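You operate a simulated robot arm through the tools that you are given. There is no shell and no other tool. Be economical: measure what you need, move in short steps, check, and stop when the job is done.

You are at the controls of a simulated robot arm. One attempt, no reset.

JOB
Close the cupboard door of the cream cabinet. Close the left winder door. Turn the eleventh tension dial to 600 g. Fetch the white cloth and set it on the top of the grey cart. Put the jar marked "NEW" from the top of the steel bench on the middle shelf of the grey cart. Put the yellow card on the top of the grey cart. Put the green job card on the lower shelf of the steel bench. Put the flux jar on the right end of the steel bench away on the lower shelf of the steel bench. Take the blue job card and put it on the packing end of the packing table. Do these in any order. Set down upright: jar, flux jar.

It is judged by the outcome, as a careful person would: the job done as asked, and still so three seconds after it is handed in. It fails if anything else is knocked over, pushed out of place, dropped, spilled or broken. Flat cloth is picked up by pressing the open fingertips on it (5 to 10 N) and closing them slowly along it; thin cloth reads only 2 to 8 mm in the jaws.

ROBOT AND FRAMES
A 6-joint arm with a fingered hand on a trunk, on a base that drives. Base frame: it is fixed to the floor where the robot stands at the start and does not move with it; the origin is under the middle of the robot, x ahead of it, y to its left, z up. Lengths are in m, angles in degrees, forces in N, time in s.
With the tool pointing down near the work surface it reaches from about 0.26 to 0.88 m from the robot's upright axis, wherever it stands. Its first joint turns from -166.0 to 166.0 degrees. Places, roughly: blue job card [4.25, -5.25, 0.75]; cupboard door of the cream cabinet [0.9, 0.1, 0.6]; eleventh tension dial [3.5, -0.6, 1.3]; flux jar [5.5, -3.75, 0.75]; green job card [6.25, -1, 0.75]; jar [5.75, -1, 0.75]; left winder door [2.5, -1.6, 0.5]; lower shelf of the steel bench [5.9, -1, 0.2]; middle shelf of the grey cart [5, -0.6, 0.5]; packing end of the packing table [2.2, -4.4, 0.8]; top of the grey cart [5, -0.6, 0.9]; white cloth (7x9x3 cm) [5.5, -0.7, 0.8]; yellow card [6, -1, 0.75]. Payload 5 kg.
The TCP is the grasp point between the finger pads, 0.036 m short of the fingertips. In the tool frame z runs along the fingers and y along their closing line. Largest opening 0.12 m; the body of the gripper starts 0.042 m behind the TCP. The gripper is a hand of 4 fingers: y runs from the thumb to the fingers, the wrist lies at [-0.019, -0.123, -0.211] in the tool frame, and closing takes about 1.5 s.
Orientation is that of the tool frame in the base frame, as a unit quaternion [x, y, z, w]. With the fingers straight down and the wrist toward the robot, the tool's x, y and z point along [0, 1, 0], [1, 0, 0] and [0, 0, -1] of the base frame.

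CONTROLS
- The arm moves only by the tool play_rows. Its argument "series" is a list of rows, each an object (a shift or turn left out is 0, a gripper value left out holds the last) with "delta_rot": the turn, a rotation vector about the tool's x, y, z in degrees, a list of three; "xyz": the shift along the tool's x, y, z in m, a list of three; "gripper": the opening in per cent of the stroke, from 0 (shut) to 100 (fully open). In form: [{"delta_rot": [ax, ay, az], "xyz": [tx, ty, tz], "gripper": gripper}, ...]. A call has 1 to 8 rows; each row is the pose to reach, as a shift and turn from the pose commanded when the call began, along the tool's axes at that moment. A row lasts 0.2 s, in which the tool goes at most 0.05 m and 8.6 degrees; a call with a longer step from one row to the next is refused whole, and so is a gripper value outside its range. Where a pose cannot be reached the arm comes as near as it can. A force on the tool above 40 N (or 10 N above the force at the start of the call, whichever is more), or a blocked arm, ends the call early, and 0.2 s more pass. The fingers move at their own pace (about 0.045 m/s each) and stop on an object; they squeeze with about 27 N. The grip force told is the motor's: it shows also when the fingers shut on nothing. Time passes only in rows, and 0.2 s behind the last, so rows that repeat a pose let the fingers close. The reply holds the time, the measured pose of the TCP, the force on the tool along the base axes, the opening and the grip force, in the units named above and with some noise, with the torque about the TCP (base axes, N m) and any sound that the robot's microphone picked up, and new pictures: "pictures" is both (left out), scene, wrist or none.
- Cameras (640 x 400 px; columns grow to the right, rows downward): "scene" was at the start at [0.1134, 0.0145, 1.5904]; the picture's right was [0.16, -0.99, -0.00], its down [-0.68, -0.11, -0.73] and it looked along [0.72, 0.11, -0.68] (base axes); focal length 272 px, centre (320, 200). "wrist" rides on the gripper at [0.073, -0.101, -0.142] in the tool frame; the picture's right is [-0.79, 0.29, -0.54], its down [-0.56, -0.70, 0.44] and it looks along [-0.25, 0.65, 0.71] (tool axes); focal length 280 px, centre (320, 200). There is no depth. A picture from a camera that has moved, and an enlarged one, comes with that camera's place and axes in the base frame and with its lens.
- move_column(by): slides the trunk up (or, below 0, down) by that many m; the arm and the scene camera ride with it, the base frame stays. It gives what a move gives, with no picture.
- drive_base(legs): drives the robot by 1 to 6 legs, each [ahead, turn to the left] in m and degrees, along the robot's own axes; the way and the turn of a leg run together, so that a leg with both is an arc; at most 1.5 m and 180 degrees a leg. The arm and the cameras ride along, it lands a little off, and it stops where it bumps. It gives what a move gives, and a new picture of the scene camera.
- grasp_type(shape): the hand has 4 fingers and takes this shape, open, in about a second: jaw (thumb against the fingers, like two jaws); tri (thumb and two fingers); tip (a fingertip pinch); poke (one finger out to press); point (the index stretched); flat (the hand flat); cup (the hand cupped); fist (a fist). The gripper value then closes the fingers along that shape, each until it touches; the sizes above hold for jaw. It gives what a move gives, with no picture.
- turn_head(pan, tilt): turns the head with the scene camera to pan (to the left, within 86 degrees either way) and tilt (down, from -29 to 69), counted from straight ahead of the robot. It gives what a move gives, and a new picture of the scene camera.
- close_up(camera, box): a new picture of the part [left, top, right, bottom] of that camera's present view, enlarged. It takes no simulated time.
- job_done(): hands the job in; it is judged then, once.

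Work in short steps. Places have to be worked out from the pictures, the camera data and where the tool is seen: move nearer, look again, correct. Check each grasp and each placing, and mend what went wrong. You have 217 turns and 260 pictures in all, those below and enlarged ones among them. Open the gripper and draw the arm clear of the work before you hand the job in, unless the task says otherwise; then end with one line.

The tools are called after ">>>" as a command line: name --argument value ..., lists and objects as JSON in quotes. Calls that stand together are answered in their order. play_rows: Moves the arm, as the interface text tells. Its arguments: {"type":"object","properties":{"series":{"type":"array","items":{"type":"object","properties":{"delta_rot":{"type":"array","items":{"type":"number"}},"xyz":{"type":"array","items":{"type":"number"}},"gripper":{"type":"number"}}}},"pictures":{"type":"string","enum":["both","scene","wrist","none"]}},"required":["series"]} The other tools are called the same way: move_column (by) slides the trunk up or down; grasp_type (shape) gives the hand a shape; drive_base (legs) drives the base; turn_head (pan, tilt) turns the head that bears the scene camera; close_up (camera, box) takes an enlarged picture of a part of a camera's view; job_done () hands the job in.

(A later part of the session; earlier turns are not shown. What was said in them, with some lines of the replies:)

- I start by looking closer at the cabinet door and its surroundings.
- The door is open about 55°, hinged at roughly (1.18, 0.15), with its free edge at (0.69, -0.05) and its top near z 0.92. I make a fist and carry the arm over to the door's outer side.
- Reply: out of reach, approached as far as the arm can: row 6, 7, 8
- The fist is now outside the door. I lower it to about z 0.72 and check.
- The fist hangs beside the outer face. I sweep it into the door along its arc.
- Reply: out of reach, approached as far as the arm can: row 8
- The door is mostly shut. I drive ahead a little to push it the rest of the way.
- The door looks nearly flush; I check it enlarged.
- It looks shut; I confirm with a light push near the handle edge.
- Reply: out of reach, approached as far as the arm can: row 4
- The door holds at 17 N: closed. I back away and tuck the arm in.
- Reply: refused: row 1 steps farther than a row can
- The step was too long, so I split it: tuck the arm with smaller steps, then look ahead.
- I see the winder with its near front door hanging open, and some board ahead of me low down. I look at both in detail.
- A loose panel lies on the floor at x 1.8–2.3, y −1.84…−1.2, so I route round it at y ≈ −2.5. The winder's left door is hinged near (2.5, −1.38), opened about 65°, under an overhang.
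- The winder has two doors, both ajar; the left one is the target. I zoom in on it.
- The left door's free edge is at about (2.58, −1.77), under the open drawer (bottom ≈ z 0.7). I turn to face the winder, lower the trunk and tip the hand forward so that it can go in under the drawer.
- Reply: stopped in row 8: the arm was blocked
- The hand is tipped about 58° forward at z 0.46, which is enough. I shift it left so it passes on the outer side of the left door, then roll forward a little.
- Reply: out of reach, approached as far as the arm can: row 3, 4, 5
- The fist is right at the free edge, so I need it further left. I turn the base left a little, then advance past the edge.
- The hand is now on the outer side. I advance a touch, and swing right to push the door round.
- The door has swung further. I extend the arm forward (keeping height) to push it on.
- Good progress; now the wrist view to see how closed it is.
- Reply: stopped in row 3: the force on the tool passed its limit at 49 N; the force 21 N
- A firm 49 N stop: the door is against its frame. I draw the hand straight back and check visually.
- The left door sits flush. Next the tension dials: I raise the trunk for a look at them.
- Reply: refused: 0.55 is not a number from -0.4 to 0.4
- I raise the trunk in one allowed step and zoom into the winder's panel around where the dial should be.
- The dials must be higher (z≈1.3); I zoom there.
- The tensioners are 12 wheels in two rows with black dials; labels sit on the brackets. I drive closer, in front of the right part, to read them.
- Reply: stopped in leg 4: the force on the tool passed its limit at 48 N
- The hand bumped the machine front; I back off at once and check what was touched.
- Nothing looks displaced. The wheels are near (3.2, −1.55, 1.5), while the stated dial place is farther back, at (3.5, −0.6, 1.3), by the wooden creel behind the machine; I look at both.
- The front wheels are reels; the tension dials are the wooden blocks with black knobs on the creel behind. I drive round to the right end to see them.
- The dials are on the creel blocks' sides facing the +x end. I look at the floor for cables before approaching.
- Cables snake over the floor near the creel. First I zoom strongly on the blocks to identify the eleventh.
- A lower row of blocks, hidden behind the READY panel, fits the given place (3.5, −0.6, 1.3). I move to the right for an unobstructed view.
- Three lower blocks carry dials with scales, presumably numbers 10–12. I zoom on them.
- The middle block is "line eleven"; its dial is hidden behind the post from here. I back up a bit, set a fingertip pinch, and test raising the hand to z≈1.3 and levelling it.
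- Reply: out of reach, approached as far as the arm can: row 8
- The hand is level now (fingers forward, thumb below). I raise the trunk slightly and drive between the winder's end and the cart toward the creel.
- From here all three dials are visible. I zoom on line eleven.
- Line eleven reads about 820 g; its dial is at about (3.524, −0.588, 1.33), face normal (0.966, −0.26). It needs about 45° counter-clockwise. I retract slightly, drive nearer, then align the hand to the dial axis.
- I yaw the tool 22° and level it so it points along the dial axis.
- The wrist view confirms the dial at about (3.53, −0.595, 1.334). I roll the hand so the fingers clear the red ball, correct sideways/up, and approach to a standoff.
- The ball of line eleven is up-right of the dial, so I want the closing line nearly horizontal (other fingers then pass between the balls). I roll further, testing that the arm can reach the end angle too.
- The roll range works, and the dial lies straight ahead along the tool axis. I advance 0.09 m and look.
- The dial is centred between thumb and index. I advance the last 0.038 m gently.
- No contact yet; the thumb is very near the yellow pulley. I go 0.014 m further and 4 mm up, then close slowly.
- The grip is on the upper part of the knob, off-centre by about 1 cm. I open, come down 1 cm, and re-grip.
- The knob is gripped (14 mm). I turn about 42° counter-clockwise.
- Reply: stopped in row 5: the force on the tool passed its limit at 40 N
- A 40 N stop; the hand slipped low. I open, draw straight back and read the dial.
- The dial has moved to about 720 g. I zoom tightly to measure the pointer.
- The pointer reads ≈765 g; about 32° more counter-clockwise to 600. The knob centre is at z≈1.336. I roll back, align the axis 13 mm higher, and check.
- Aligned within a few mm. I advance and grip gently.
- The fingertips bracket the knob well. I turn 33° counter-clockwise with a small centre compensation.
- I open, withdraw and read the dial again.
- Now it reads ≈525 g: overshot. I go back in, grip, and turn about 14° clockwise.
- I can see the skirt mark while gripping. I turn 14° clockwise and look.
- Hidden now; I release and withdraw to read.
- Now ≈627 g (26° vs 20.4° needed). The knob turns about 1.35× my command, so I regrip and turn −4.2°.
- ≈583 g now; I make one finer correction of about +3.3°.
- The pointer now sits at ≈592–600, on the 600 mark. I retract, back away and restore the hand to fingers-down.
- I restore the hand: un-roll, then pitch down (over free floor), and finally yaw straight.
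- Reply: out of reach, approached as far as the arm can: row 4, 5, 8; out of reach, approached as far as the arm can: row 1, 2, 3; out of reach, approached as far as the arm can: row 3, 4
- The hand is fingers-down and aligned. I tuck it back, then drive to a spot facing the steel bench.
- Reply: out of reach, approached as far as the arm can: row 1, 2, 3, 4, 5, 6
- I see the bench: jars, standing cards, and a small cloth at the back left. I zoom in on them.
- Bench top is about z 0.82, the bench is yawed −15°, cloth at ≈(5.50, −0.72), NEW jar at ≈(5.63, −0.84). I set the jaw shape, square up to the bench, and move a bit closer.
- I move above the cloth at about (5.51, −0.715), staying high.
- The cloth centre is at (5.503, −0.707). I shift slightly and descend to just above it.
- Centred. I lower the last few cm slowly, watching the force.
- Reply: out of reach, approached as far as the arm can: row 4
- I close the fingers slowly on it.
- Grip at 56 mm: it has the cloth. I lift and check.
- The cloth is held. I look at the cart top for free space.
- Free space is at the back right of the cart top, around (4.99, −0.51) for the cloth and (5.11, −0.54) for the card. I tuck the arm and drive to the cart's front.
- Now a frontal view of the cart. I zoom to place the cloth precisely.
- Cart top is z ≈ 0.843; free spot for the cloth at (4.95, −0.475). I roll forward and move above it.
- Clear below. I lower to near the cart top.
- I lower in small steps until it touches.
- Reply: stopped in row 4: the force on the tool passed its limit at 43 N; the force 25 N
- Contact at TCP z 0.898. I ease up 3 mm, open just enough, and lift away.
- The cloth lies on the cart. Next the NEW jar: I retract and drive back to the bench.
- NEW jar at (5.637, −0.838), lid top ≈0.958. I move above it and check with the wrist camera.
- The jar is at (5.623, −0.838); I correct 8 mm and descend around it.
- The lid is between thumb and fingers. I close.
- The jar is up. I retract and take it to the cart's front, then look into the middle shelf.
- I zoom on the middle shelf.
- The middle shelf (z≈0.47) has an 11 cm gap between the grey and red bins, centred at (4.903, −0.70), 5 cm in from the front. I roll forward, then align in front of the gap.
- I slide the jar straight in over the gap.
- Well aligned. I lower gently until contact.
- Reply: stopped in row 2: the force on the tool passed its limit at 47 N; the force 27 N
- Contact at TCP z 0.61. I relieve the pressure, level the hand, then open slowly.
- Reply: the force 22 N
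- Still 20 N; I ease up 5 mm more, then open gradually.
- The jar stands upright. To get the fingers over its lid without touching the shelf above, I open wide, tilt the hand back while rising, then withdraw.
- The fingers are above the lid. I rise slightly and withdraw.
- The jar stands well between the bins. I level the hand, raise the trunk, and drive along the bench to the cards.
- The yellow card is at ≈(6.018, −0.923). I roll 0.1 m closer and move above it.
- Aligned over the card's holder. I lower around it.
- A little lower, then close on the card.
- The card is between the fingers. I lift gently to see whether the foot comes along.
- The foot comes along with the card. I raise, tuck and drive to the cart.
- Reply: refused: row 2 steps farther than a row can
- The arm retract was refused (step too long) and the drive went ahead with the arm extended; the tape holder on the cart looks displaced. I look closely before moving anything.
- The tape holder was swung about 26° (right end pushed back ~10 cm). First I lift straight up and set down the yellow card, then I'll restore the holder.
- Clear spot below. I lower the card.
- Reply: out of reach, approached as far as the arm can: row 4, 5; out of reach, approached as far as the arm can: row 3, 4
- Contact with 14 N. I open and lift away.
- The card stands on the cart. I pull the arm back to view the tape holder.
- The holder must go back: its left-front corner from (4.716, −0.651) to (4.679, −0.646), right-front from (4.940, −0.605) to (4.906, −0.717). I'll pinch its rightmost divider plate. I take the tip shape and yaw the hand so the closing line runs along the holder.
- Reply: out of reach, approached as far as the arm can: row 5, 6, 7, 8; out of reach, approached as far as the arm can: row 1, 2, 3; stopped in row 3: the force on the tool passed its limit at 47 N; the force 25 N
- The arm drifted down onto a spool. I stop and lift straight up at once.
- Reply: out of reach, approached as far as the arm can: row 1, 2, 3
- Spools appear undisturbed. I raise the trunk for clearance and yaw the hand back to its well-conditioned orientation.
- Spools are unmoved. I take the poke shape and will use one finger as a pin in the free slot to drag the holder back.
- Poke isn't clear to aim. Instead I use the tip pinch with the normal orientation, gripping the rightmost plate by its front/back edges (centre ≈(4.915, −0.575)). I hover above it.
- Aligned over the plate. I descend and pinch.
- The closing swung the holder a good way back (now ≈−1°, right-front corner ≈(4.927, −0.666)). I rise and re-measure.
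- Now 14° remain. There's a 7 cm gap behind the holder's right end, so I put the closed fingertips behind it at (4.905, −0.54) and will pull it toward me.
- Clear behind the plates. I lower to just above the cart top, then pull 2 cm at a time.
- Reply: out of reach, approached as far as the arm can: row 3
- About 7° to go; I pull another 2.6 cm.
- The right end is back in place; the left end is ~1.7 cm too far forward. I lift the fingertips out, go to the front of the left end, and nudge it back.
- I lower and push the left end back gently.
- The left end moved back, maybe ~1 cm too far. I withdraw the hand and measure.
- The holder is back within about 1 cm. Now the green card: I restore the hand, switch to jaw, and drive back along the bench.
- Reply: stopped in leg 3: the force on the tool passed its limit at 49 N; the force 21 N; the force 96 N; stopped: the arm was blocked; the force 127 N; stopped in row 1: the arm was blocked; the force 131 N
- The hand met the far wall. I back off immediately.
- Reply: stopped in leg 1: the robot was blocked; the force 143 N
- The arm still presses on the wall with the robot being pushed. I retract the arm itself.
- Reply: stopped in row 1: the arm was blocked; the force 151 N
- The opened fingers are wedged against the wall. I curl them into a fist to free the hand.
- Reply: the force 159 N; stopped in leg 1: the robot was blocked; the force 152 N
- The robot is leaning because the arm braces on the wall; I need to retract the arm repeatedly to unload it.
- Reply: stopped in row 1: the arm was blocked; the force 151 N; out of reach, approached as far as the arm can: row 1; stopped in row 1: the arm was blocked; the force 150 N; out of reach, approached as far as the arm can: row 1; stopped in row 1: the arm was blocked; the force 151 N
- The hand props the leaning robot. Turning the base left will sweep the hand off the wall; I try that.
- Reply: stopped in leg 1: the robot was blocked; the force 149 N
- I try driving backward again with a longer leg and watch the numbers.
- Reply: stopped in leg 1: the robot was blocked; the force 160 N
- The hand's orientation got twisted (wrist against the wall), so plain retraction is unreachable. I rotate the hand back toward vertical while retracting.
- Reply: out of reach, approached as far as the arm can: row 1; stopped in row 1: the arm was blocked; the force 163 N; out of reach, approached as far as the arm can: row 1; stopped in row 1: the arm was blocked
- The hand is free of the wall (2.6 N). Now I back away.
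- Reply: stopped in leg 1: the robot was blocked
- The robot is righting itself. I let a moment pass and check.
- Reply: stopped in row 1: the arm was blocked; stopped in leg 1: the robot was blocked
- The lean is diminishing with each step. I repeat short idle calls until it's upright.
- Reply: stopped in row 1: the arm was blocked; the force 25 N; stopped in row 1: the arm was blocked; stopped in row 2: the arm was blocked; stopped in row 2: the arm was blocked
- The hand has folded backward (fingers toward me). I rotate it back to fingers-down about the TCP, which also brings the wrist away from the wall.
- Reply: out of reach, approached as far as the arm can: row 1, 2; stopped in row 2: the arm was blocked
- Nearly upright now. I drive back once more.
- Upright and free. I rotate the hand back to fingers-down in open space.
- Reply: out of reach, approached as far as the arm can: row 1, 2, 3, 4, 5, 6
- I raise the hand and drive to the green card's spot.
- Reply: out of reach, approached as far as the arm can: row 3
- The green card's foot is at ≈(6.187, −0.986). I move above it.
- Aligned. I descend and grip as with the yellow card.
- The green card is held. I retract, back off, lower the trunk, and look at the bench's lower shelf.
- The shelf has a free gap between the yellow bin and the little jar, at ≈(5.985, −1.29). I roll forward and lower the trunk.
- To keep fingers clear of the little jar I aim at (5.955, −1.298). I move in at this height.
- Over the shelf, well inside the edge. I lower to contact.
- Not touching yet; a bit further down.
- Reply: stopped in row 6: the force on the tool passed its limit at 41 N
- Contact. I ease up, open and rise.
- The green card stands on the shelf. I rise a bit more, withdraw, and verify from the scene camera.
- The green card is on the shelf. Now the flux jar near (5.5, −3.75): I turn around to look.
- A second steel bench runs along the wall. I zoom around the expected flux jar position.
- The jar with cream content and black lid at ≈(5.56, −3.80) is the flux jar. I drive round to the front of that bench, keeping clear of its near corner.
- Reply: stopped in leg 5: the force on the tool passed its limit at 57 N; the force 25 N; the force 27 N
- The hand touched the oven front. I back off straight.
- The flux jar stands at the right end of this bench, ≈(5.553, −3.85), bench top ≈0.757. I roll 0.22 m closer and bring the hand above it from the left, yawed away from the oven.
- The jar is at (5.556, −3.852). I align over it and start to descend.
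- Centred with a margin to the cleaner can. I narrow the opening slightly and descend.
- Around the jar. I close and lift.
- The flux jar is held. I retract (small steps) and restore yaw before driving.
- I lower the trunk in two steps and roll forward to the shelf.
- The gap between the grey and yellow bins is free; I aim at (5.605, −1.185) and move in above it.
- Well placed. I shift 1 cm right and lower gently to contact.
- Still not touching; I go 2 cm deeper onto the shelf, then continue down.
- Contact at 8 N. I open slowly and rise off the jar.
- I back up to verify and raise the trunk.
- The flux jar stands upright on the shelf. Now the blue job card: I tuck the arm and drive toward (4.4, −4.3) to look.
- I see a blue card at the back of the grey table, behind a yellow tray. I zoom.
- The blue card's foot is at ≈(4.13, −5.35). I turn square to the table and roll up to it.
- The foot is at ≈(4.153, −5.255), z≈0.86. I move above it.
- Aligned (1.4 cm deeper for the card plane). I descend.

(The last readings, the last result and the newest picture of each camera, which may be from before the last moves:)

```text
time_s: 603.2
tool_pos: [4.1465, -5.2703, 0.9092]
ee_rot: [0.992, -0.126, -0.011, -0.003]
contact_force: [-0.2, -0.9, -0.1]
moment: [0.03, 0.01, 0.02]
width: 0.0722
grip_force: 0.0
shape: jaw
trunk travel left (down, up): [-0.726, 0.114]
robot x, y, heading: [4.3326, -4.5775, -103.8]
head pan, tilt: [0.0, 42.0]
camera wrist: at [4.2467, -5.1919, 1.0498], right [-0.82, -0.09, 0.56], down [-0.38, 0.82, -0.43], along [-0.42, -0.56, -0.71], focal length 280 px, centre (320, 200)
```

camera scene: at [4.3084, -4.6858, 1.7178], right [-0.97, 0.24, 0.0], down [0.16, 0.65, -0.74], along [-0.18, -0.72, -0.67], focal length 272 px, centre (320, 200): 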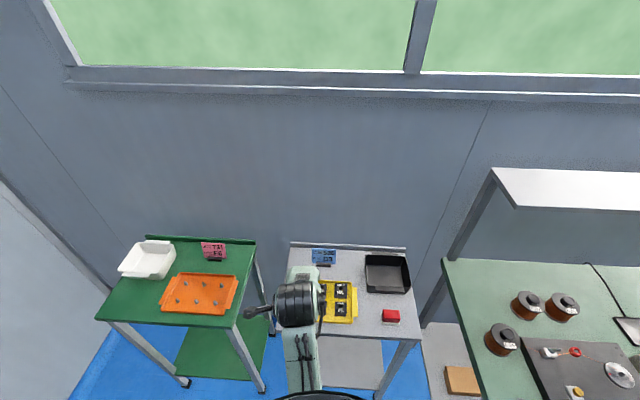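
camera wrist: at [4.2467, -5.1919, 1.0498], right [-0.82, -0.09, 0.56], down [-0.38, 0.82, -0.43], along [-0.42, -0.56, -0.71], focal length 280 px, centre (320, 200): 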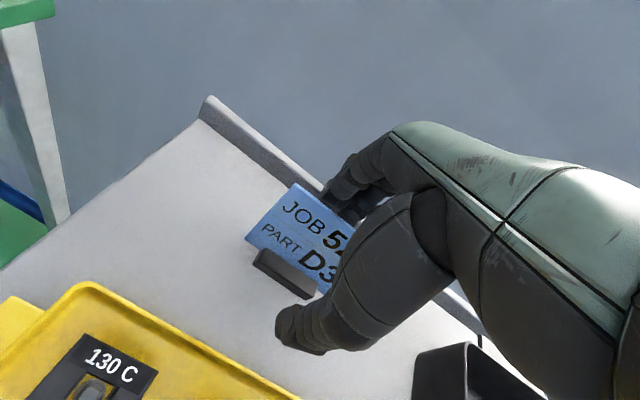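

Same view as with the earlier cards. A bit lower, then grip and lift.

>>> play_rows --series '[{"xyz": [0, 0, 0.008]}, {"xyz": [0, 0, 0.013], "gripper": 50}, {"xyz": [0, 0, 0.013], "gripper": 35}, {"xyz": [0, 0, 0.013], "gripper": 20}, {"xyz": [0, 0, 0.013], "gripper": 5}, {"xyz": [0, 0, 0.013], "gripper": 0}, {"xyz": [0, 0, 0.013], "gripper": 0}]' --pictures "none"

>>> play_rows --series '[{"xyz": [0, 0, -0.02]}, {"xyz": [0, 0, -0.06]}, {"xyz": [0, 0, -0.1]}, {"xyz": [0, 0, -0.14]}, {"xyz": [0, -0.02, -0.17]}]' --pictures "wrist"

```text
time_s: 604.8
tool_pos: [4.1455, -5.2678, 0.8963]
ee_rot: [0.992, -0.126, -0.011, -0.004]
contact_force: [0.2, 0.4, 1.1]
moment: [0.04, -0.01, 0.05]
width: 0.0002
grip_force: 26.5
shape: jaw
trunk travel left (down, up): [-0.726, 0.114]
robot x, y, heading: [4.3336, -4.5769, -103.7]
head pan, tilt: [0.0, 42.0]
```

```text
time_s: 606.0
tool_pos: [4.1543, -5.2491, 1.0683]
ee_rot: [0.992, -0.126, -0.011, -0.003]
contact_force: [0.8, 0.4, -0.8]
moment: [-0.02, -0.02, 0.01]
width: 0.0
grip_force: 26.6
shape: jaw
trunk travel left (down, up): [-0.726, 0.114]
robot x, y, heading: [4.3376, -4.5738, -103.7]
head pan, tilt: [0.0, 42.0]
camera wrist: at [4.2537, -5.1706, 1.2091], right [-0.82, -0.09, 0.56], down [-0.38, 0.82, -0.43], along [-0.42, -0.56, -0.71], focal length 280 px, centre (320, 200)
```

wrist: 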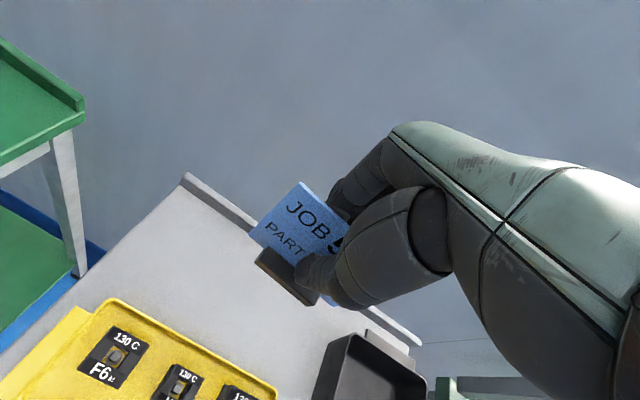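

The blue card is held. I retract and drive along the tables toward the packing table.

>>> play_rows --series '[{"xyz": [0, -0.045, 0]}, {"xyz": [0.01, -0.09, 0]}, {"xyz": [0.02, -0.135, 0]}, {"xyz": [0.03, -0.18, 0]}, {"xyz": [0.04, -0.22, 0]}]' --pictures "none"

>>> drive_base --legs '[[-0.6, 0], [0, -91], [1.0, 0], [1.0, 0], [0, 90]]'

>>> turn_head --pan 0 --tilt 30

```text
time_s: 607.2
tool_pos: [4.2477, -5.0471, 1.0643]
ee_rot: [0.992, -0.127, -0.012, -0.003]
contact_force: [0.4, -0.1, -0.4]
moment: [-0.03, 0.03, 0.02]
width: 0.0001
grip_force: 27.1
shape: jaw
trunk travel left (down, up): [-0.726, 0.114]
robot x, y, heading: [4.3344, -4.5766, -104.0]
head pan, tilt: [0.0, 42.0]
```

```text
time_s: 630.7
tool_pos: [2.4363, -3.971, 1.064]
ee_rot: [0.993, -0.118, -0.012, -0.004]
contact_force: [0.3, 0.1, -0.5]
moment: [-0.03, 0.01, 0.01]
width: 0.0
grip_force: 26.5
shape: jaw
trunk travel left (down, up): [-0.726, 0.114]
robot x, y, heading: [2.5169, -3.5024, -102.8]
head pan, tilt: [0.0, 42.0]
camera scene: at [2.4917, -3.6067, 1.7177], right [-0.97, 0.23, 0.0], down [0.15, 0.65, -0.74], along [-0.17, -0.72, -0.67], focal length 272 px, centre (320, 200)
```

scene: 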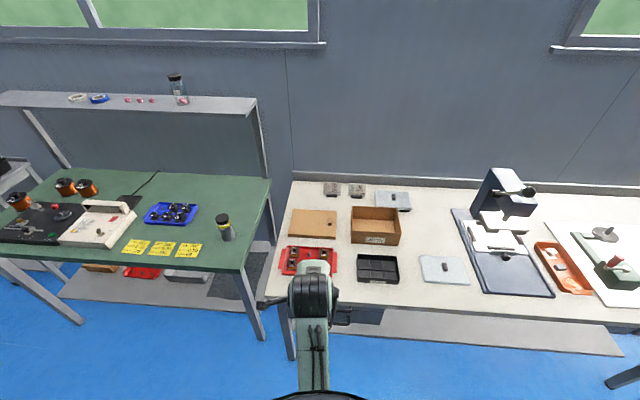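

```text
time_s: 631.5
tool_pos: [2.4355, -3.9715, 1.0624]
ee_rot: [0.993, -0.119, -0.011, -0.002]
contact_force: [-0.4, 0.2, -1.0]
moment: [0.0, 0.01, 0.0]
width: 0.0
grip_force: 27.0
shape: jaw
trunk travel left (down, up): [-0.726, 0.114]
robot x, y, heading: [2.5184, -3.4985, -103.0]
head pan, tilt: [0.0, 30.0]
camera scene: at [2.4902, -3.6133, 1.736], right [-0.97, 0.23, 0.0], down [0.11, 0.49, -0.87], along [-0.19, -0.84, -0.5], focal length 272 px, centre (320, 200)
```

scene: 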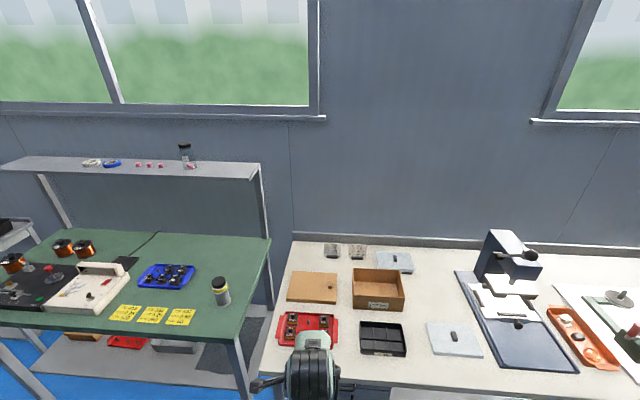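

The packing table's left (packing) end has the cardboard box. I zoom to choose a free spot.

>>> close_up --camera "scene" --box '[260, 230, 480, 370]'

```text
2.86 times, centred on (370, 300) of scene
camera zoom: at [2.4902, -3.6133, 1.736], right [-0.97, 0.23, 0.0], down [0.11, 0.49, -0.87], along [-0.19, -0.84, -0.5], focal length 776 px, centre (177, -86)
```

zoom: 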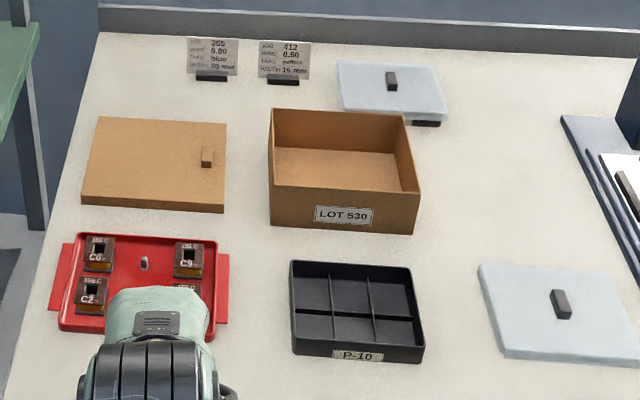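

The region near the left end is crowded, but there's a ~19 cm free strip in front of the red tray and organizer, around (2.33, −4.09). I move over it.

>>> play_rows --series '[{"xyz": [-0.019, 0.035, 0]}, {"xyz": [-0.038, 0.07, 0]}, {"xyz": [-0.057, 0.105, 0]}, {"xyz": [-0.0746, 0.14, 0]}, {"xyz": [-0.0746, 0.14, 0.04]}, {"xyz": [-0.0746, 0.14, 0.08]}]' --pictures "both"

```text
time_s: 632.9
tool_pos: [2.3263, -4.0904, 0.9839]
ee_rot: [0.993, -0.119, -0.012, -0.002]
contact_force: [-0.4, -0.7, -0.6]
moment: [0.03, 0.02, 0.02]
width: 0.0
grip_force: 26.6
shape: jaw
trunk travel left (down, up): [-0.726, 0.114]
robot x, y, heading: [2.5144, -3.4998, -103.0]
head pan, tilt: [0.0, 30.0]
camera scene: at [2.4899, -3.6137, 1.7361], right [-0.97, 0.23, 0.0], down [0.11, 0.49, -0.87], along [-0.19, -0.84, -0.5], focal length 272 px, centre (320, 200)
camera wrist: at [2.426, -4.0104, 1.1245], right [-0.82, -0.1, 0.56], down [-0.39, 0.82, -0.43], along [-0.41, -0.57, -0.71], focal length 280 px, centre (320, 200)
```

scene: 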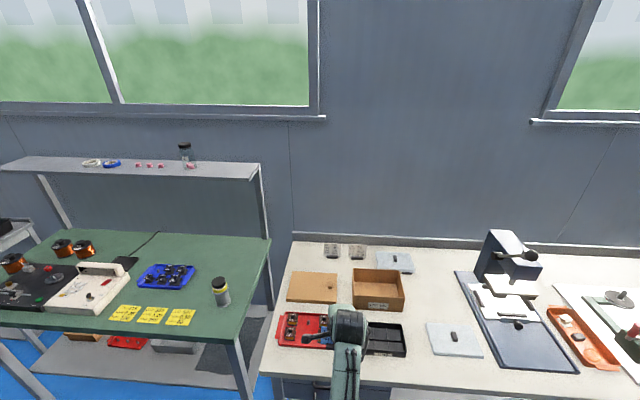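
wrist: 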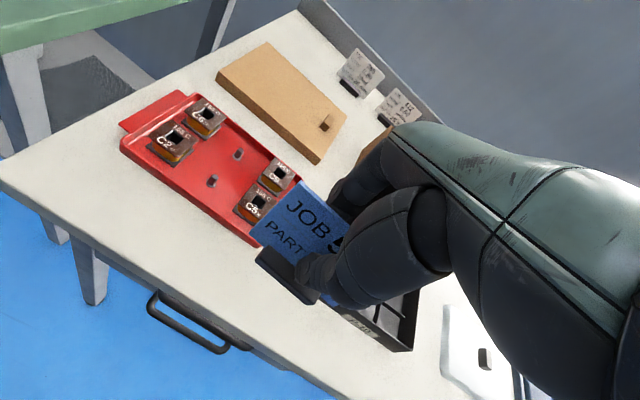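

The spot below is just in front of the gap between tray and organizer. I shift 2 cm in and right, and lower to contact.

>>> play_rows --series '[{"xyz": [-0.018, 0.02, 0.02]}, {"xyz": [-0.018, 0.02, 0.05]}, {"xyz": [-0.018, 0.02, 0.065]}, {"xyz": [-0.018, 0.02, 0.075]}]' --pictures "wrist"

```text
time_s: 633.9
tool_pos: [2.3036, -4.1039, 0.9105]
ee_rot: [0.993, -0.119, -0.011, -0.003]
contact_force: [0.9, 0.3, -1.6]
moment: [0.01, -0.01, 0.0]
width: 0.0
grip_force: 26.8
shape: jaw
trunk travel left (down, up): [-0.726, 0.114]
robot x, y, heading: [2.5138, -3.4993, -103.0]
head pan, tilt: [0.0, 30.0]
camera wrist: at [2.4024, -4.0244, 1.0509], right [-0.82, -0.1, 0.56], down [-0.39, 0.82, -0.43], along [-0.41, -0.57, -0.71], focal length 280 px, centre (320, 200)
```

wrist: 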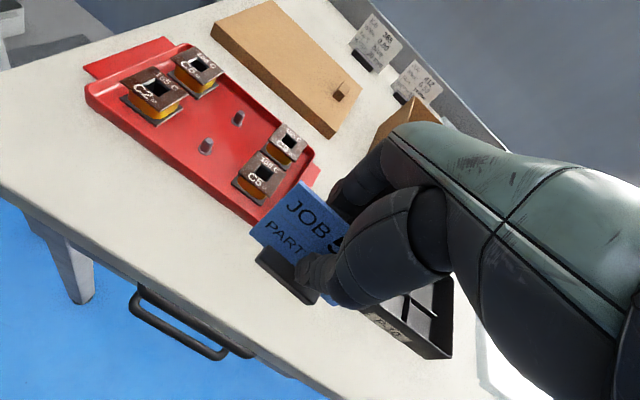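

>>> play_rows --series '[{"xyz": [0, 0, 0.012]}, {"xyz": [0, 0, 0.022]}, {"xyz": [0, 0, 0.03]}, {"xyz": [0, 0, 0.037]}, {"xyz": [0, 0, 0.044]}, {"xyz": [0, 0, 0.05]}, {"xyz": [0, 0, 0.056]}]' --pictures "wrist"

```text
time_s: 635.5
tool_pos: [2.302, -4.1033, 0.8567]
ee_rot: [0.993, -0.118, -0.011, -0.001]
contact_force: [-1.5, -1.4, 4.8]
moment: [0.04, -0.03, 0.0]
width: 0.0002
grip_force: 27.2
shape: jaw
trunk travel left (down, up): [-0.726, 0.114]
robot x, y, heading: [2.5126, -3.4992, -102.6]
head pan, tilt: [0.0, 30.0]
camera wrist: at [2.4014, -4.0233, 0.9972], right [-0.82, -0.1, 0.56], down [-0.39, 0.81, -0.43], along [-0.41, -0.57, -0.71], focal length 280 px, centre (320, 200)
```

wrist: 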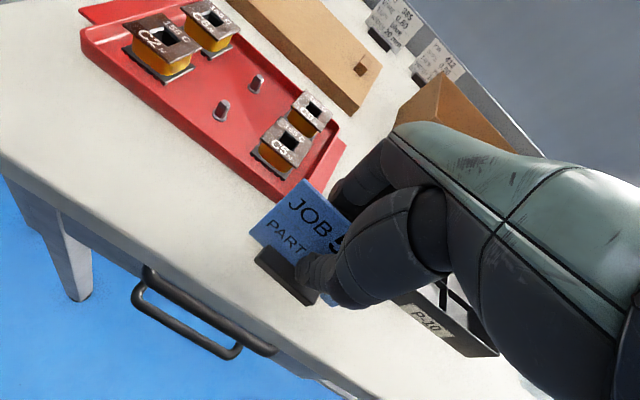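

Contact (5 N). I open slightly and rise.

>>> play_rows --series '[{"gripper": 8}, {"gripper": 16}, {"gripper": 24}, {"gripper": 26}, {"xyz": [0, 0, -0.03]}, {"xyz": [0, 0, -0.07]}, {"xyz": [0, 0, -0.11]}, {"xyz": [0, -0.02, -0.15]}]' --pictures "wrist"

```text
time_s: 637.3
tool_pos: [2.3101, -4.0858, 1.0064]
ee_rot: [0.993, -0.118, -0.011, -0.003]
contact_force: [-0.1, 1.1, -0.6]
moment: [-0.06, 0.0, 0.03]
width: 0.0308
grip_force: 0.0
shape: jaw
trunk travel left (down, up): [-0.726, 0.114]
robot x, y, heading: [2.5151, -3.492, -103.1]
head pan, tilt: [0.0, 30.0]
camera wrist: at [2.4086, -4.0051, 1.1465], right [-0.82, -0.1, 0.56], down [-0.39, 0.82, -0.43], along [-0.41, -0.57, -0.71], focal length 280 px, centre (320, 200)
```

wrist: 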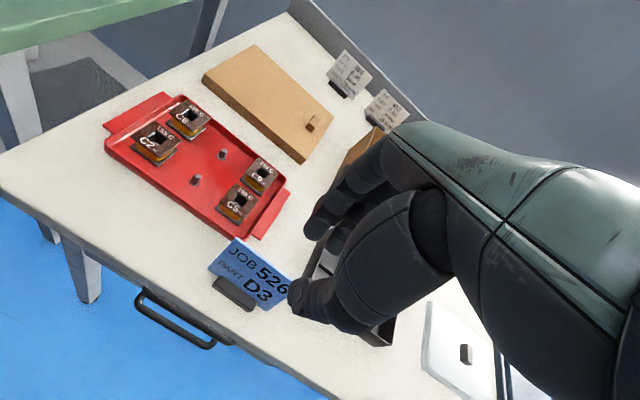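

The blue card stands on the packing end. I withdraw the arm and back off.

>>> play_rows --series '[{"xyz": [0, -0.04, -0.02], "gripper": 60}, {"xyz": [0, -0.085, -0.02]}, {"xyz": [0, -0.13, -0.02]}, {"xyz": [0, -0.17, -0.02]}]' --pictures "none"

>>> drive_base --legs '[[-0.4, 0]]'

>>> close_up --camera "scene" --box '[240, 180, 460, 320]'

```text
time_s: 638.3
tool_pos: [2.3512, -3.9183, 1.0273]
ee_rot: [0.993, -0.119, -0.011, -0.002]
contact_force: [-0.5, 0.4, 0.6]
moment: [-0.01, 0.04, -0.02]
width: 0.0715
grip_force: 0.1
shape: jaw
trunk travel left (down, up): [-0.726, 0.114]
robot x, y, heading: [2.5159, -3.4988, -103.0]
head pan, tilt: [0.0, 30.0]
```

```text
time_s: 641.0
tool_pos: [2.4416, -3.5256, 1.0258]
ee_rot: [0.993, -0.121, -0.011, -0.004]
contact_force: [-0.1, 0.1, 0.2]
moment: [0.04, 0.0, 0.0]
width: 0.0719
grip_force: 0.1
shape: jaw
trunk travel left (down, up): [-0.726, 0.114]
robot x, y, heading: [2.6117, -3.1046, -103.3]
head pan, tilt: [0.0, 30.0]
camera scene: at [2.5816, -3.2197, 1.736], right [-0.97, 0.23, 0.0], down [0.12, 0.49, -0.87], along [-0.2, -0.84, -0.5], focal length 272 px, centre (320, 200)
```

scene: 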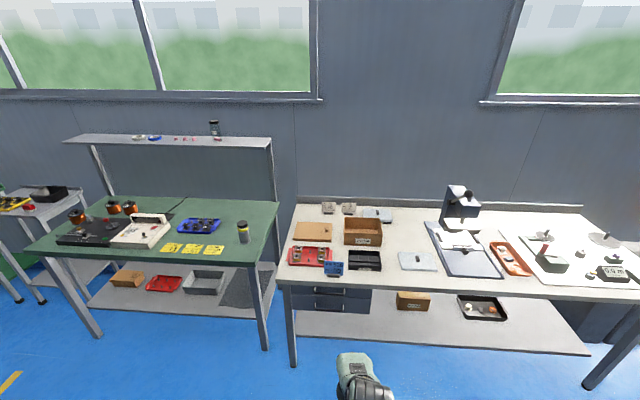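

```text
2.86 times, centred on (350, 250) of scene
camera zoom: at [2.5816, -3.2197, 1.736], right [-0.97, 0.23, 0.0], down [0.12, 0.49, -0.87], along [-0.2, -0.84, -0.5], focal length 776 px, centre (234, 57)
```

zoom: 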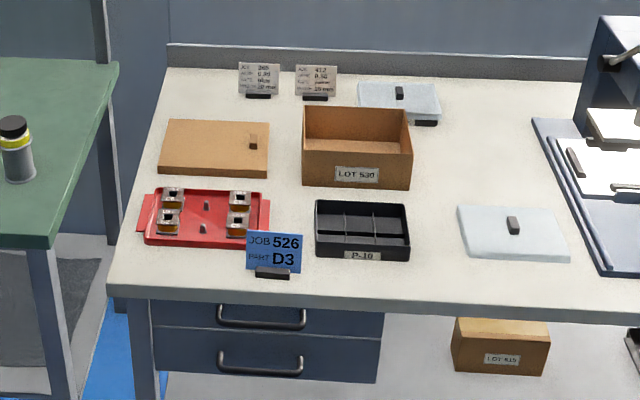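

The blue card stands on the packing end, the gripper is open, and the arm is clear of the work. I hand the job in.

>>> job_done

```text
The job is handed in.
```

All nine tasks are done and the job is handed in, but I knocked the tape holder on the grey cart out of place and could only put it back to within about 1 cm and 3°. The tension dial reads roughly 592–600 g, a spool on the cart was turned slightly, and the hand also bumped the winder, the oven front and the wall; I saw no damage where I looked.
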